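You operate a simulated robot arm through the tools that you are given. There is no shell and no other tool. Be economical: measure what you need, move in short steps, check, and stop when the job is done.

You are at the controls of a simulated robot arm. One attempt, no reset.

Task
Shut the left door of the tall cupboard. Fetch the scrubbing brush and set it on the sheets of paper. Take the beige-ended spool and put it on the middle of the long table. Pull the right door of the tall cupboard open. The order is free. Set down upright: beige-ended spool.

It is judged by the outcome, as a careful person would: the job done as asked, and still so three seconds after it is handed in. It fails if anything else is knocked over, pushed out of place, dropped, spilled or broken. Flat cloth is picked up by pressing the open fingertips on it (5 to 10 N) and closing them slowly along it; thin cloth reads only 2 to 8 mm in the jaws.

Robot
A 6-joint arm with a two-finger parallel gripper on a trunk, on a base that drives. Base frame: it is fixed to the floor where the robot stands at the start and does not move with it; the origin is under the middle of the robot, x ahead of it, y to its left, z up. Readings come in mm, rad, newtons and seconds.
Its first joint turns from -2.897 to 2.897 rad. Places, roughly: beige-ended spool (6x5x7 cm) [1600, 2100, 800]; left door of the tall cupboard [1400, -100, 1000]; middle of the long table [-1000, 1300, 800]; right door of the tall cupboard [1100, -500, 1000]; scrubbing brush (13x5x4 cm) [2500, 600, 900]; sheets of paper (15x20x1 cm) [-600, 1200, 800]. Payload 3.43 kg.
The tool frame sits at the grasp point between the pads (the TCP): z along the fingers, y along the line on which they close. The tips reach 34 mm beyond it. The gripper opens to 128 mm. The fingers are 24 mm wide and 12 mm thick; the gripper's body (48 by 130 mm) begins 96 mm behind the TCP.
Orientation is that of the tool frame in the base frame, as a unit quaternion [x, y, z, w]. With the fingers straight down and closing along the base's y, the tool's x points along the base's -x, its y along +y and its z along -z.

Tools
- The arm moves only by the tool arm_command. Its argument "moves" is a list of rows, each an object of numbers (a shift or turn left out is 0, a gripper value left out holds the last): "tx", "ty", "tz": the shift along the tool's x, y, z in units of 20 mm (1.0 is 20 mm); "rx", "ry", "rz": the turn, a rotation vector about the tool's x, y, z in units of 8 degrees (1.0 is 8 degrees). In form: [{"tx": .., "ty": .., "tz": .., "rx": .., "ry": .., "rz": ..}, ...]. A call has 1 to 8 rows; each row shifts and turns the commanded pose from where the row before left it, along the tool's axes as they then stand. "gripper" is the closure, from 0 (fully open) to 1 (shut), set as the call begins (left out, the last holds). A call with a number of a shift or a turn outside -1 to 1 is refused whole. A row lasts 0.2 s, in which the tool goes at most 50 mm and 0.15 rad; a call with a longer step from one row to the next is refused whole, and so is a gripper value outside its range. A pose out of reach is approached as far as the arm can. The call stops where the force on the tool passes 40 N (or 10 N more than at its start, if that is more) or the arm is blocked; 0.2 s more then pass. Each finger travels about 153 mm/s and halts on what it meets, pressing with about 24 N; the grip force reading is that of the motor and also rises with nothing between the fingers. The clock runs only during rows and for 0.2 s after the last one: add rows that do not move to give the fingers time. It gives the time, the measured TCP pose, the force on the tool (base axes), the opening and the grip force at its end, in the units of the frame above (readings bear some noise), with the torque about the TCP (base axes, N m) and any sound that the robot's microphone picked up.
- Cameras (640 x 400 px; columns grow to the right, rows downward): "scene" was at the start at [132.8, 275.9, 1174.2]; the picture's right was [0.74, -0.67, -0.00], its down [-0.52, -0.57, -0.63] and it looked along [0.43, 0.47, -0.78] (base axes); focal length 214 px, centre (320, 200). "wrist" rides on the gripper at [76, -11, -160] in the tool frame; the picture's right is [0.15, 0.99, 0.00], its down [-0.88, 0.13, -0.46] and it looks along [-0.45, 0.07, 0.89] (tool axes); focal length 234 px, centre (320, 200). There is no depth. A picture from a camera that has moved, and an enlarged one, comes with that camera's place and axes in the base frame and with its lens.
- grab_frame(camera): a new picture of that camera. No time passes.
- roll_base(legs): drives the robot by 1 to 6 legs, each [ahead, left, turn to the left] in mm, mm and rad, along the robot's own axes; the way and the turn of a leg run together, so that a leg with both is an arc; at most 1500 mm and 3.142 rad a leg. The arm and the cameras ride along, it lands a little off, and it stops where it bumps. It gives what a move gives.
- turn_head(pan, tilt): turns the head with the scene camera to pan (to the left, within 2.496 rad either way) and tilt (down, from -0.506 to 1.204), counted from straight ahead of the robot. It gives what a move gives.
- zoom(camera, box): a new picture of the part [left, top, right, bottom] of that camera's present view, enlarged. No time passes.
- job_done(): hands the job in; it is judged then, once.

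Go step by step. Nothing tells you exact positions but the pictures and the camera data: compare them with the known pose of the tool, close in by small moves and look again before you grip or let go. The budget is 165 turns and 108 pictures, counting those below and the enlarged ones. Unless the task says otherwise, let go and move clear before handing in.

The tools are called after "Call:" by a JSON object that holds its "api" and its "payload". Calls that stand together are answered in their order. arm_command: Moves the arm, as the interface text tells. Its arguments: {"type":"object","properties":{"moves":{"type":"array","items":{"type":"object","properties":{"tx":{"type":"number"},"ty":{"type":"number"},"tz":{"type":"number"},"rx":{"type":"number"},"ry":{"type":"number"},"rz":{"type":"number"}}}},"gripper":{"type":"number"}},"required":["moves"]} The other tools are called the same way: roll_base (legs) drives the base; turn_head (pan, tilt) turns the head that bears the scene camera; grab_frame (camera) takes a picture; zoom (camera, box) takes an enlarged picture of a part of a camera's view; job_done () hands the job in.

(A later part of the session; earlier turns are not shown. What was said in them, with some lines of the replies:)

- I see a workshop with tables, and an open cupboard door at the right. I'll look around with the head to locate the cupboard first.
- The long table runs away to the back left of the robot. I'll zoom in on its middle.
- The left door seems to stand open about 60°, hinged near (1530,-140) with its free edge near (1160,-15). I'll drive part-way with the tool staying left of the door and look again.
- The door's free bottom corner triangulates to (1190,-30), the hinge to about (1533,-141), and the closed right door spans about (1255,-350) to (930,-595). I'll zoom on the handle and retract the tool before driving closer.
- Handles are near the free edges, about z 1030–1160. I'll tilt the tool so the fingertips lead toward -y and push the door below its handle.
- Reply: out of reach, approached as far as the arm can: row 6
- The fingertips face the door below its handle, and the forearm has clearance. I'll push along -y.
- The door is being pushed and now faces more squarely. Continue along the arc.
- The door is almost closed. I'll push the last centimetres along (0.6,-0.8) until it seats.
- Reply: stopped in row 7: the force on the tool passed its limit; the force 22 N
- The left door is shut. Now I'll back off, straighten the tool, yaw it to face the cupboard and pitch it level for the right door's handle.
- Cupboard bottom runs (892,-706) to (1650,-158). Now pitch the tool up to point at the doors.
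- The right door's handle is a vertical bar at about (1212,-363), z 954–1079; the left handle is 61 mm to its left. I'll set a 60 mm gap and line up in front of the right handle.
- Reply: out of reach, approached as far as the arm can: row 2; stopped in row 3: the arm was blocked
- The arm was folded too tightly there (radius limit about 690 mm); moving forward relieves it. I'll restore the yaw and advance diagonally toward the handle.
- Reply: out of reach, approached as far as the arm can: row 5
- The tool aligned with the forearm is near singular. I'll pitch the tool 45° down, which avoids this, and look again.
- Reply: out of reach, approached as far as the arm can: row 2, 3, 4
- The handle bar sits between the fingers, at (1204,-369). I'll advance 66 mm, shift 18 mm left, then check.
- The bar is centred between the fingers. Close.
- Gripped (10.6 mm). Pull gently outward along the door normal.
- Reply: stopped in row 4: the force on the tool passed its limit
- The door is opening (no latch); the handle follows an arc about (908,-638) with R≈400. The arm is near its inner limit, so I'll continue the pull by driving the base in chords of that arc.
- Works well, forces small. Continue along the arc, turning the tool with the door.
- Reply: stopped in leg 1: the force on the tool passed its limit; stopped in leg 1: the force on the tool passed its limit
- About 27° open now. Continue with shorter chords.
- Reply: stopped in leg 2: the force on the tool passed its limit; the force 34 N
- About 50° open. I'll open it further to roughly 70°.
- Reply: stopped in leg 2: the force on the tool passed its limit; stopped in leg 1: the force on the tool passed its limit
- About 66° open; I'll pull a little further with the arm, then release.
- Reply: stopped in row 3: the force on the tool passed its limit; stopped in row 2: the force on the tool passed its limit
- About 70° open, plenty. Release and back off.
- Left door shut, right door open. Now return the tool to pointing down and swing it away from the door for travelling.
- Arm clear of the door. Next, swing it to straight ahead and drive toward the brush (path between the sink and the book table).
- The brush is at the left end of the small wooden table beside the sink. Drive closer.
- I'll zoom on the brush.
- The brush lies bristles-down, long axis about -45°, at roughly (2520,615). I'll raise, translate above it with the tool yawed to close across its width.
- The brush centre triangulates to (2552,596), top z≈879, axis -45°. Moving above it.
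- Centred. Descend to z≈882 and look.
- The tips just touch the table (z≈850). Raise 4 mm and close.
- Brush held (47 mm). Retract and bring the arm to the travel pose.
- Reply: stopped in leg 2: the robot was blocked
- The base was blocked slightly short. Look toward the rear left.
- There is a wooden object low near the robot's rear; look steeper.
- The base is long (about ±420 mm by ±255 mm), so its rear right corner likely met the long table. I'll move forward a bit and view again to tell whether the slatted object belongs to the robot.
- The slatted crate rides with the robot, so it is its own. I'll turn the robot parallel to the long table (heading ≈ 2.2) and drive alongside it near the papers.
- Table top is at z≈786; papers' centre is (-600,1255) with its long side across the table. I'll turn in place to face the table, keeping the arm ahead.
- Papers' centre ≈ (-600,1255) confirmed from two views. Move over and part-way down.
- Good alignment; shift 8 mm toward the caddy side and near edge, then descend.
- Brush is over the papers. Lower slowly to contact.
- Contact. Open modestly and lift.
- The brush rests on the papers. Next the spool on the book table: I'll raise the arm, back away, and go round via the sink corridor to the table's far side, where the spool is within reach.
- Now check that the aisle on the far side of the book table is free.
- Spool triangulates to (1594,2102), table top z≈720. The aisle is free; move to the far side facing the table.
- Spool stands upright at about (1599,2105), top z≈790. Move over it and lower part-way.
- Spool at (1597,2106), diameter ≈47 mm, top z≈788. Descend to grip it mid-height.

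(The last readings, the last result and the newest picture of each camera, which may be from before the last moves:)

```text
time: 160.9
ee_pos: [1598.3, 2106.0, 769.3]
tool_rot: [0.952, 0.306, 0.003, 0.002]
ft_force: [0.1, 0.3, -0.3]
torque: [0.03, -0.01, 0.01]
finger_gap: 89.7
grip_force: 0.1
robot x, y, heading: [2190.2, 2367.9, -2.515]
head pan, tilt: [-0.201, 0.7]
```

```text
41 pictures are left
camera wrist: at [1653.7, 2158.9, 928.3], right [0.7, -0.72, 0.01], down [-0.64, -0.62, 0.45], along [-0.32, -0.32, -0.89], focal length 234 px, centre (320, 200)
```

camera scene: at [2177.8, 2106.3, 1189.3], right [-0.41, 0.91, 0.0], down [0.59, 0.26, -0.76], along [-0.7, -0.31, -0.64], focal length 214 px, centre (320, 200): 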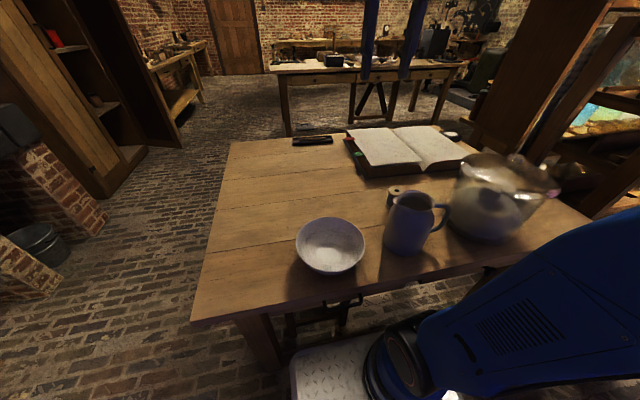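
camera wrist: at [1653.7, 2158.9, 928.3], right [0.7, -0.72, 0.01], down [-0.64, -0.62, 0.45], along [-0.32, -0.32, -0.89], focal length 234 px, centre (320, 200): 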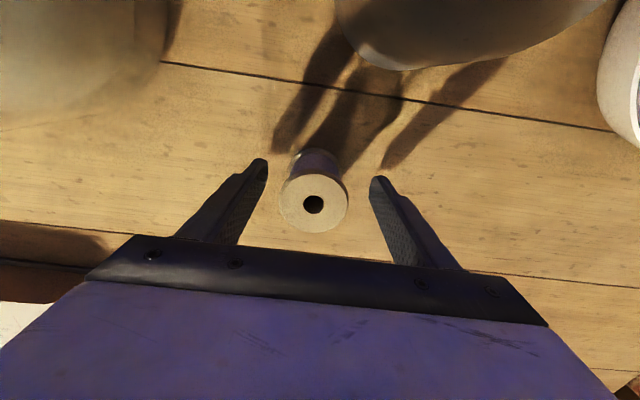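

Well centred. Lower slightly and close.

Call:
{"api": "arm_command", "payload": {"moves": [{"tz": 0.3}, {}]}}

Call:
{"api": "arm_command", "payload": {"moves": [{}, {}, {}], "gripper": 1}}

Call:
{"api": "arm_command", "payload": {"moves": [{"tz": -0.5}, {"tz": -1}, {"tz": -1}, {"tz": -1}, {"tz": -1}, {"tz": -1}, {"tz": -1}, {"tz": -1}]}}

Call:
{"api": "arm_command", "payload": {"moves": [{"tz": -1}, {"tz": -1}, {"tz": -1}, {"tz": -1}, {"tz": -1}, {"tz": -1}, {"tz": -1}, {"tz": -1}]}}

Call:
{"api": "grab_frame", "payload": {"camera": "wrist"}}

```text
time: 161.5
ee_pos: [1598.9, 2106.6, 762.7]
tool_rot: [0.952, 0.306, 0.002, 0.002]
ft_force: [-0.2, 0.3, -0.2]
torque: [0.01, -0.02, 0.01]
finger_gap: 89.7
grip_force: 0.1
robot x, y, heading: [2192.2, 2365.8, -2.514]
head pan, tilt: [-0.201, 0.7]
```

```text
time: 162.3
ee_pos: [1598.1, 2106.4, 763.0]
tool_rot: [0.952, 0.307, 0.002, 0.002]
ft_force: [0.6, -0.7, -0.6]
torque: [0.03, -0.03, -0.02]
finger_gap: 49.7
grip_force: 23.6
robot x, y, heading: [2192.1, 2366.7, -2.518]
head pan, tilt: [-0.201, 0.7]
```

```text
time: 164.1
ee_pos: [1599.1, 2106.2, 913.5]
tool_rot: [0.952, 0.307, 0.002, 0.001]
ft_force: [-0.2, -0.7, 0.0]
torque: [0.01, 0.01, 0.01]
finger_gap: 50.0
grip_force: 23.7
robot x, y, heading: [2187.3, 2367.9, -2.516]
head pan, tilt: [-0.201, 0.7]
```

```text
time: 165.9
ee_pos: [1597.9, 2108.1, 1073.2]
tool_rot: [0.952, 0.306, 0.003, 0.003]
ft_force: [-1.0, 0.0, 0.2]
torque: [-0.01, -0.02, 0.01]
finger_gap: 49.9
grip_force: 23.8
robot x, y, heading: [2185.7, 2369.1, -2.52]
head pan, tilt: [-0.201, 0.7]
```

```text
40 pictures are left
camera wrist: at [1652.3, 2159.7, 1233.3], right [0.7, -0.72, 0.01], down [-0.64, -0.62, 0.45], along [-0.32, -0.32, -0.89], focal length 234 px, centre (320, 200)
```

wrist: 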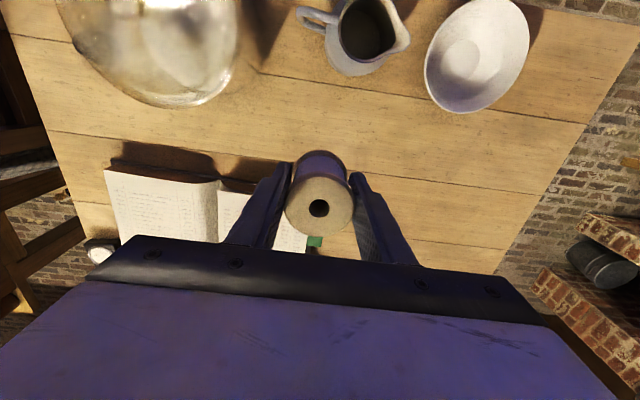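

Spool held upright (50 mm). Drive back along the same route to the long table.

Call:
{"api": "roll_base", "payload": {"legs": [[0, 940, 0], [1045, 0, 0], [1045, 0, 0]]}}

```text
time: 180.8
ee_pos: [470.1, 106.9, 1073.8]
tool_rot: [0.95, 0.311, 0.003, 0.003]
ft_force: [-0.7, -0.2, -0.8]
torque: [-0.01, -0.01, 0.01]
finger_gap: 49.7
grip_force: 24.5
robot x, y, heading: [1059.1, 370.3, -2.506]
head pan, tilt: [-0.201, 0.7]
```

Call:
{"api": "roll_base", "payload": {"legs": [[0, -890, 0], [0, -890, 0]]}}

Call:
{"api": "turn_head", "payload": {"pan": -0.1, "tilt": 0.7}}

Call:
{"api": "grab_frame", "payload": {"camera": "scene"}}

Call:
{"api": "grab_frame", "payload": {"camera": "wrist"}}

```text
time: 189.8
ee_pos: [-585.2, 1539.2, 1073.8]
tool_rot: [0.949, 0.316, 0.003, 0.002]
ft_force: [0.2, -0.1, -0.4]
torque: [-0.01, -0.01, 0.01]
finger_gap: 49.8
grip_force: 23.7
robot x, y, heading: [5.7, 1808.9, -2.503]
head pan, tilt: [-0.201, 0.7]
```

```text
time: 190.5
ee_pos: [-586.0, 1538.2, 1073.6]
tool_rot: [0.949, 0.316, 0.003, 0.002]
ft_force: [-1.1, 1.0, -0.2]
torque: [0.0, -0.03, -0.01]
finger_gap: 49.8
grip_force: 23.7
robot x, y, heading: [3.3, 1809.5, -2.501]
head pan, tilt: [-0.099, 0.7]
```

```text
39 pictures are left
camera scene: at [-1.6, 1540.7, 1189.3], right [-0.52, 0.86, 0.0], down [0.55, 0.33, -0.76], along [-0.66, -0.39, -0.64], focal length 214 px, centre (320, 200)
```

scene: 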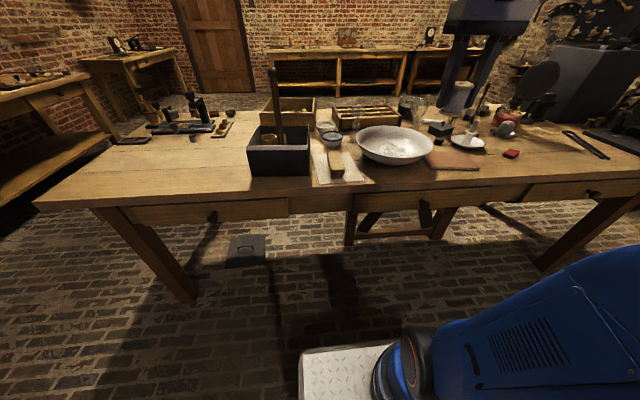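

```text
38 pictures are left
camera wrist: at [-532.2, 1591.7, 1233.0], right [0.71, -0.7, 0.01], down [-0.63, -0.63, 0.45], along [-0.32, -0.33, -0.89], focal length 234 px, centre (320, 200)
```

wrist: 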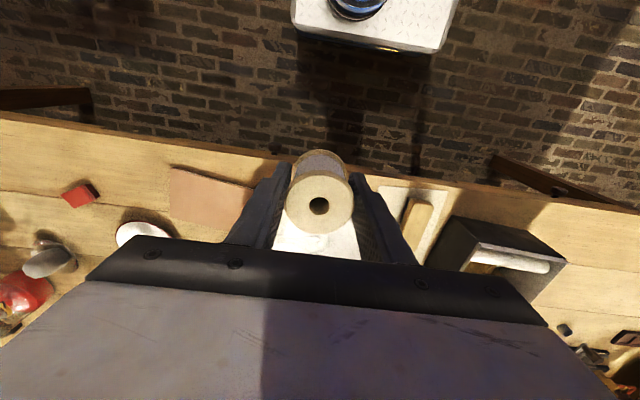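

Now drive up to the table edge and look down at the middle from the wrist.

Call:
{"api": "roll_base", "payload": {"legs": [[265, 0, 0]]}}

Call:
{"api": "turn_head", "payload": {"pan": -0.25, "tilt": 0.75}}

Call:
{"api": "grab_frame", "payload": {"camera": "scene"}}

Call:
{"api": "grab_frame", "payload": {"camera": "wrist"}}

```text
time: 192.4
ee_pos: [-799.9, 1379.1, 1073.2]
tool_rot: [0.949, 0.316, 0.002, 0.002]
ft_force: [0.1, 0.7, -1.0]
torque: [0.02, -0.03, -0.02]
finger_gap: 49.8
grip_force: 24.3
robot x, y, heading: [-210.8, 1650.9, -2.5]
head pan, tilt: [-0.099, 0.7]
```

```text
time: 193.1
ee_pos: [-799.4, 1379.5, 1073.1]
tool_rot: [0.949, 0.316, 0.003, 0.002]
ft_force: [0.1, -0.5, 0.3]
torque: [-0.01, -0.03, 0.0]
finger_gap: 49.8
grip_force: 24.4
robot x, y, heading: [-210.2, 1649.1, -2.498]
head pan, tilt: [-0.25, 0.75]
```

```text
37 pictures are left
camera scene: at [-219.2, 1393.3, 1185.1], right [-0.38, 0.92, 0.0], down [0.63, 0.26, -0.73], along [-0.68, -0.28, -0.68], focal length 214 px, centre (320, 200)
```

scene: 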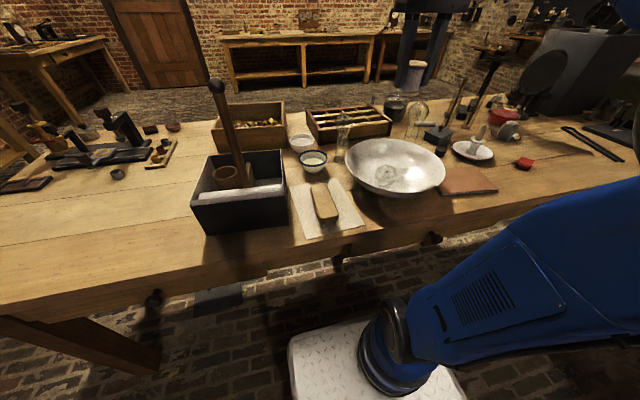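

```text
36 pictures are left
camera wrist: at [-746.0, 1432.5, 1233.0], right [0.71, -0.7, 0.01], down [-0.63, -0.63, 0.45], along [-0.32, -0.33, -0.89], focal length 234 px, centre (320, 200)
```

wrist: 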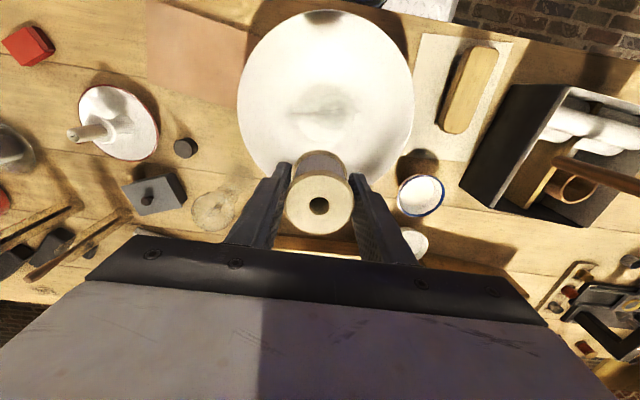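

The middle spot (-965,1290) lies in a clear channel between the bowl and the compartment box. Zoom to verify nothing stands there.

Call:
{"api": "zoom", "payload": {"camera": "scene", "box": [290, 80, 450, 180]}}

Call:
{"api": "arm_command", "payload": {"moves": [{"ty": 1, "tz": -0.5}, {"ty": 1, "tz": -0.5}, {"ty": 1}, {"ty": 1}, {"ty": 1}]}}

Call:
{"api": "grab_frame", "payload": {"camera": "wrist"}}

```text
4.00 times, centred on (370, 130) of scene
camera zoom: at [-219.2, 1393.3, 1185.1], right [-0.38, 0.92, 0.0], down [0.63, 0.26, -0.73], along [-0.68, -0.28, -0.68], focal length 858 px, centre (120, 480)
```

zoom: 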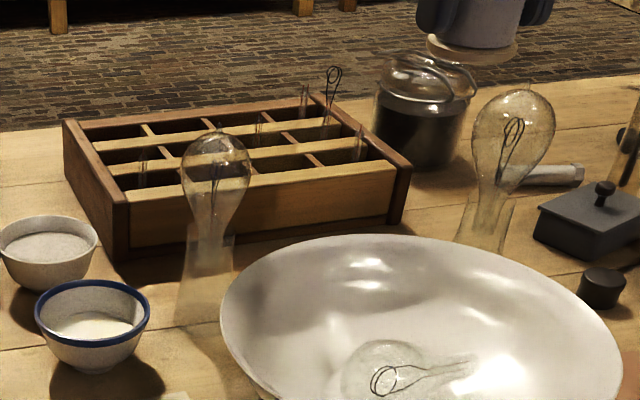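

```text
time: 194.3
ee_pos: [-740.2, 1299.3, 1094.5]
tool_rot: [0.949, 0.316, 0.002, 0.003]
ft_force: [0.2, 0.0, -0.4]
torque: [-0.01, 0.03, 0.0]
finger_gap: 49.7
grip_force: 24.0
robot x, y, heading: [-208.0, 1652.6, -2.5]
head pan, tilt: [-0.25, 0.75]
```

```text
34 pictures are left
camera wrist: at [-686.4, 1352.6, 1252.6], right [0.71, -0.7, 0.01], down [-0.63, -0.63, 0.45], along [-0.32, -0.33, -0.89], focal length 234 px, centre (320, 200)
```

wrist: 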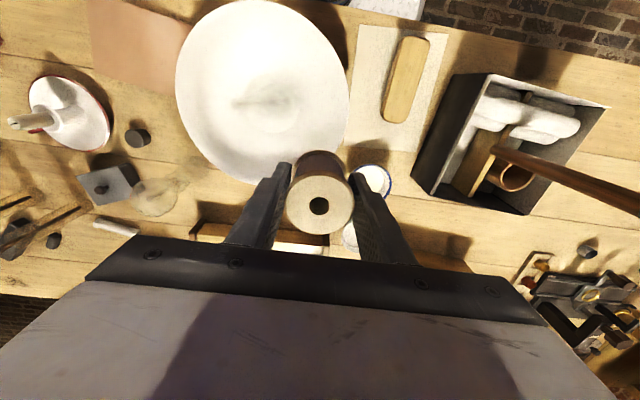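

The channel is free (bowl rim at one side, box on the other). Move above (-962,1285).

Call:
{"api": "arm_command", "payload": {"moves": [{"ty": -1, "tx": -1}, {"ty": -1, "tx": -1}, {"ty": -1, "tx": -1}, {"ty": -1, "tx": -1}, {"ty": -1, "tx": -1}, {"ty": -1, "tx": -1}, {"tx": -1}, {"tx": -1}]}}

Call:
{"api": "arm_command", "payload": {"moves": [{"tx": -1}, {"tx": -0.3}]}}

Call:
{"api": "grab_frame", "payload": {"camera": "wrist"}}

Call:
{"api": "zoom", "payload": {"camera": "scene", "box": [290, 20, 450, 180]}}

```text
time: 196.1
ee_pos: [-940.2, 1300.3, 1093.1]
tool_rot: [0.949, 0.316, 0.003, 0.002]
ft_force: [-0.1, -0.2, 0.6]
torque: [-0.02, 0.04, -0.02]
finger_gap: 49.8
grip_force: 23.8
robot x, y, heading: [-211.3, 1652.0, -2.498]
head pan, tilt: [-0.25, 0.75]
```

```text
time: 196.7
ee_pos: [-960.0, 1284.7, 1093.7]
tool_rot: [0.949, 0.316, 0.001, 0.003]
ft_force: [-0.7, -0.8, 0.3]
torque: [-0.01, 0.04, 0.01]
finger_gap: 49.6
grip_force: 24.1
robot x, y, heading: [-209.1, 1648.7, -2.502]
head pan, tilt: [-0.25, 0.75]
```

```text
33 pictures are left
camera wrist: at [-907.0, 1337.1, 1252.7], right [0.71, -0.7, 0.01], down [-0.63, -0.63, 0.45], along [-0.32, -0.33, -0.89], focal length 234 px, centre (320, 200)
```

wrist: 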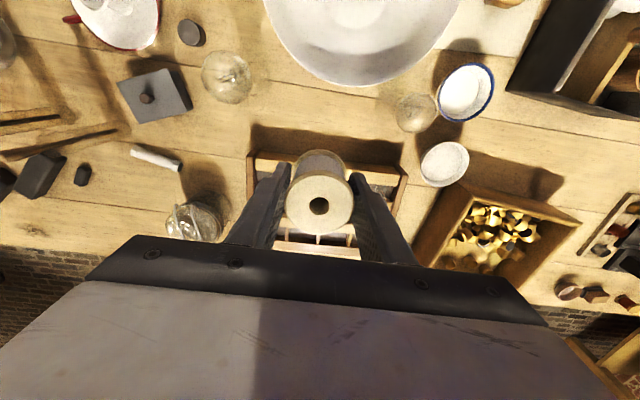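

```text
2.50 times, centred on (370, 100) of scene
camera zoom: at [-219.2, 1393.4, 1185.1], right [-0.38, 0.92, 0.0], down [0.63, 0.26, -0.73], along [-0.68, -0.28, -0.68], focal length 536 px, centre (195, 450)
```

zoom: 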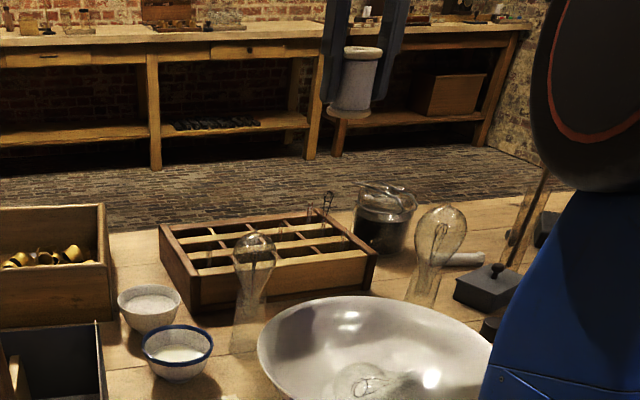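

The spot below is clear with ~45 mm each side. Descend.

Call:
{"api": "arm_command", "payload": {"moves": [{"tz": 1}, {"tz": 1}, {"tz": 1}, {"tz": 1}, {"tz": 1}, {"tz": 1}, {"tz": 1}, {"tz": 1}]}}

Call:
{"api": "grab_frame", "payload": {"camera": "wrist"}}

Call:
{"api": "zoom", "payload": {"camera": "scene", "box": [290, 20, 450, 180]}}

```text
time: 198.5
ee_pos: [-960.4, 1283.3, 932.0]
tool_rot: [0.949, 0.316, 0.002, 0.002]
ft_force: [0.4, 0.5, -0.3]
torque: [-0.01, 0.04, 0.0]
finger_gap: 49.7
grip_force: 23.9
robot x, y, heading: [-211.6, 1648.0, -2.499]
head pan, tilt: [-0.25, 0.75]
```

```text
31 pictures are left
camera wrist: at [-906.4, 1336.6, 1091.9], right [0.71, -0.7, 0.01], down [-0.63, -0.63, 0.45], along [-0.32, -0.33, -0.89], focal length 234 px, centre (320, 200)
```

wrist: 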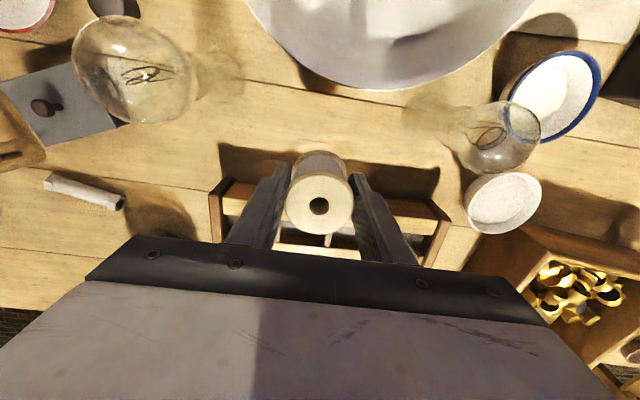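

```text
2.50 times, centred on (370, 100) of scene
camera zoom: at [-219.2, 1393.4, 1185.1], right [-0.38, 0.92, 0.0], down [0.63, 0.26, -0.73], along [-0.68, -0.28, -0.68], focal length 536 px, centre (195, 450)
```

zoom: 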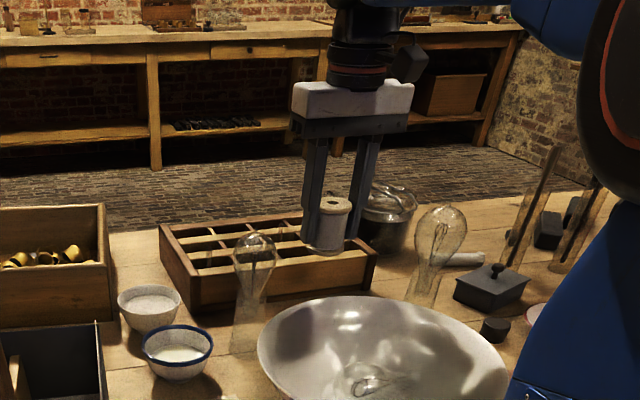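

Call:
{"api": "arm_command", "payload": {"moves": [{"tz": 1}, {"tz": 1}, {"tz": 1}, {"tz": 1}, {"tz": 0.5}, {"tz": 0.2}]}}

Call:
{"api": "arm_command", "payload": {"moves": [{"tz": 0.1}, {"tz": 0.1}, {"tz": 0.1}]}}

Call:
{"api": "zoom", "payload": {"camera": "scene", "box": [290, 60, 450, 180]}}

```text
time: 199.9
ee_pos: [-960.2, 1283.8, 837.3]
tool_rot: [0.949, 0.316, 0.001, 0.002]
ft_force: [-0.4, -0.5, 0.1]
torque: [0.05, -0.01, 0.0]
finger_gap: 49.8
grip_force: 24.2
robot x, y, heading: [-212.3, 1652.5, -2.504]
head pan, tilt: [-0.25, 0.75]
```

```text
time: 200.7
ee_pos: [-959.3, 1284.5, 832.7]
tool_rot: [0.949, 0.316, 0.002, 0.002]
ft_force: [0.1, 0.6, -0.7]
torque: [0.02, 0.0, 0.02]
finger_gap: 49.6
grip_force: 24.0
robot x, y, heading: [-214.5, 1650.7, -2.495]
head pan, tilt: [-0.25, 0.75]
```

```text
3.33 times, centred on (370, 120) of scene
camera zoom: at [-219.2, 1393.4, 1185.1], right [-0.38, 0.92, 0.0], down [0.63, 0.26, -0.73], along [-0.68, -0.28, -0.68], focal length 715 px, centre (153, 467)
```

zoom: 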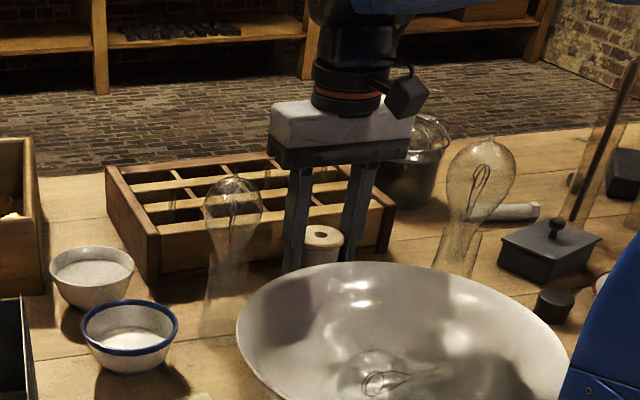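

Continue slowly until contact.

Call:
{"api": "arm_command", "payload": {"moves": [{"tz": 0.1}, {"tz": 0.1}, {"tz": 0.1}, {"tz": 0.1}]}}

```text
time: 201.7
ee_pos: [-959.9, 1282.6, 825.3]
tool_rot: [0.949, 0.316, 0.002, 0.002]
ft_force: [-1.8, 1.0, 20.5]
torque: [0.29, 0.39, -0.02]
finger_gap: 49.8
grip_force: 24.4
robot x, y, heading: [-214.3, 1648.2, -2.495]
head pan, tilt: [-0.25, 0.75]
```

Contact. Ease 1 mm, release, and lift straight up.

Call:
{"api": "arm_command", "payload": {"moves": [{"tz": -0.06}, {}]}}

Call:
{"api": "arm_command", "payload": {"moves": [{}, {}, {}], "gripper": 0.35}}

Call:
{"api": "arm_command", "payload": {"moves": [{"tz": -0.5}, {"tz": -1}, {"tz": -1}, {"tz": -1}, {"tz": -1}, {"tz": -1}, {"tz": -1}, {"tz": -1}]}}

Call:
{"api": "arm_command", "payload": {"moves": [{"tz": -1}, {"tz": -1}, {"tz": -1}, {"tz": -1}, {"tz": -1}, {"tz": -1}]}}

Call:
{"api": "grab_frame", "payload": {"camera": "wrist"}}

Call:
{"api": "zoom", "payload": {"camera": "scene", "box": [250, 60, 490, 220]}}

```text
time: 202.3
ee_pos: [-960.5, 1284.0, 826.3]
tool_rot: [0.949, 0.316, 0.003, 0.002]
ft_force: [-0.5, 0.8, 3.6]
torque: [0.09, 0.18, -0.05]
finger_gap: 49.7
grip_force: 24.6
robot x, y, heading: [-211.3, 1654.0, -2.499]
head pan, tilt: [-0.25, 0.75]
```

```text
time: 203.1
ee_pos: [-960.1, 1283.0, 826.3]
tool_rot: [0.949, 0.316, 0.003, 0.002]
ft_force: [0.0, -0.6, -0.3]
torque: [-0.03, -0.01, -0.01]
finger_gap: 83.1
grip_force: 0.0
robot x, y, heading: [-209.8, 1649.7, -2.499]
head pan, tilt: [-0.25, 0.75]
```

```text
time: 204.9
ee_pos: [-960.8, 1284.8, 974.5]
tool_rot: [0.949, 0.316, 0.003, 0.001]
ft_force: [0.8, 0.9, 0.0]
torque: [-0.02, 0.01, -0.01]
finger_gap: 83.1
grip_force: 0.1
robot x, y, heading: [-214.4, 1650.9, -2.501]
head pan, tilt: [-0.25, 0.75]
```

```text
time: 206.3
ee_pos: [-961.5, 1283.1, 1094.5]
tool_rot: [0.949, 0.316, 0.003, 0.002]
ft_force: [0.2, -0.6, 0.2]
torque: [0.0, 0.02, 0.0]
finger_gap: 83.0
grip_force: 0.1
robot x, y, heading: [-211.8, 1649.1, -2.498]
head pan, tilt: [-0.25, 0.75]
```

```text
28 pictures are left
camera wrist: at [-907.0, 1336.9, 1255.8], right [0.71, -0.7, 0.01], down [-0.63, -0.63, 0.45], along [-0.32, -0.33, -0.89], focal length 234 px, centre (320, 200)
```

wrist: 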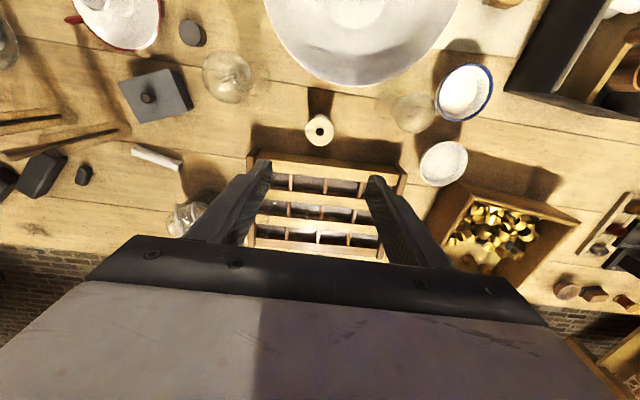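

```text
2.50 times, centred on (370, 140) of scene
camera zoom: at [-219.2, 1393.3, 1185.1], right [-0.38, 0.92, 0.0], down [0.63, 0.26, -0.73], along [-0.68, -0.28, -0.68], focal length 536 px, centre (195, 350)
```

zoom: 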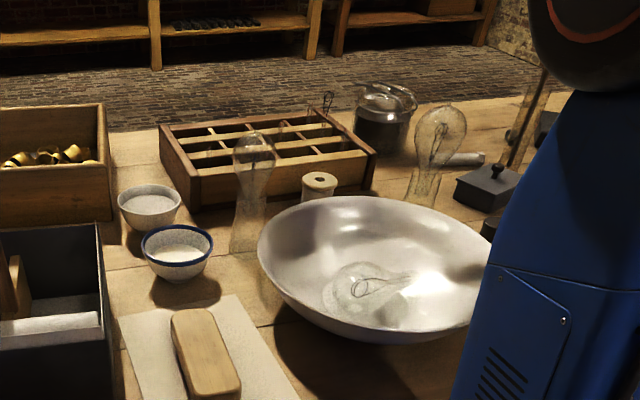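

The spool stands upright in the middle. Retract, back away, and check the cupboard doors once more.

Call:
{"api": "roll_base", "payload": {"legs": [[-330, 0, 0]]}}

Call:
{"api": "turn_head", "payload": {"pan": 1.6, "tilt": 0.3}}

Call:
{"api": "grab_frame", "payload": {"camera": "scene"}}

```text
time: 208.4
ee_pos: [-696.5, 1480.0, 1096.5]
tool_rot: [0.949, 0.316, 0.003, 0.002]
ft_force: [-0.2, 0.9, -0.3]
torque: [0.0, -0.01, 0.02]
finger_gap: 83.3
grip_force: 0.0
robot x, y, heading: [52.3, 1845.6, -2.501]
head pan, tilt: [-0.25, 0.75]
```

```text
time: 210.3
ee_pos: [-697.6, 1481.2, 1095.4]
tool_rot: [0.949, 0.315, 0.003, 0.002]
ft_force: [0.3, 0.2, -0.4]
torque: [0.01, 0.0, 0.01]
finger_gap: 83.3
grip_force: 0.0
robot x, y, heading: [52.4, 1842.1, -2.5]
head pan, tilt: [1.6, 0.3]
```

```text
26 pictures are left
camera scene: at [179.2, 1548.6, 1225.4], right [-0.78, -0.62, 0.0], down [-0.18, 0.23, -0.96], along [0.59, -0.75, -0.3], focal length 214 px, centre (320, 200)
```

scene: 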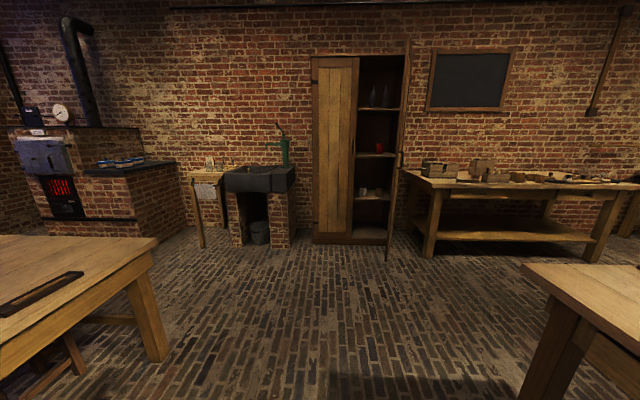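

The left door is shut, the right door stands open, the brush is on the papers, and the spool is upright mid-table. Handing in.

Call:
{"api": "job_done", "payload": {}}

```text
The job is handed in.
```

I did all four tasks and handed the job in; I don't have the verdict.

- **Left cupboard door:** shut.
- **Right cupboard door:** open about 70°.
- **Scrubbing brush:** resting on the sheets of paper.
- **Beige-ended spool:** standing upright in the middle of the long table, between the white bowl and the compartment box.

While backing up, the base stopped once when something blocked it, probably a leg or corner of the long table. I saw nothing moved in the pictures afterwards.
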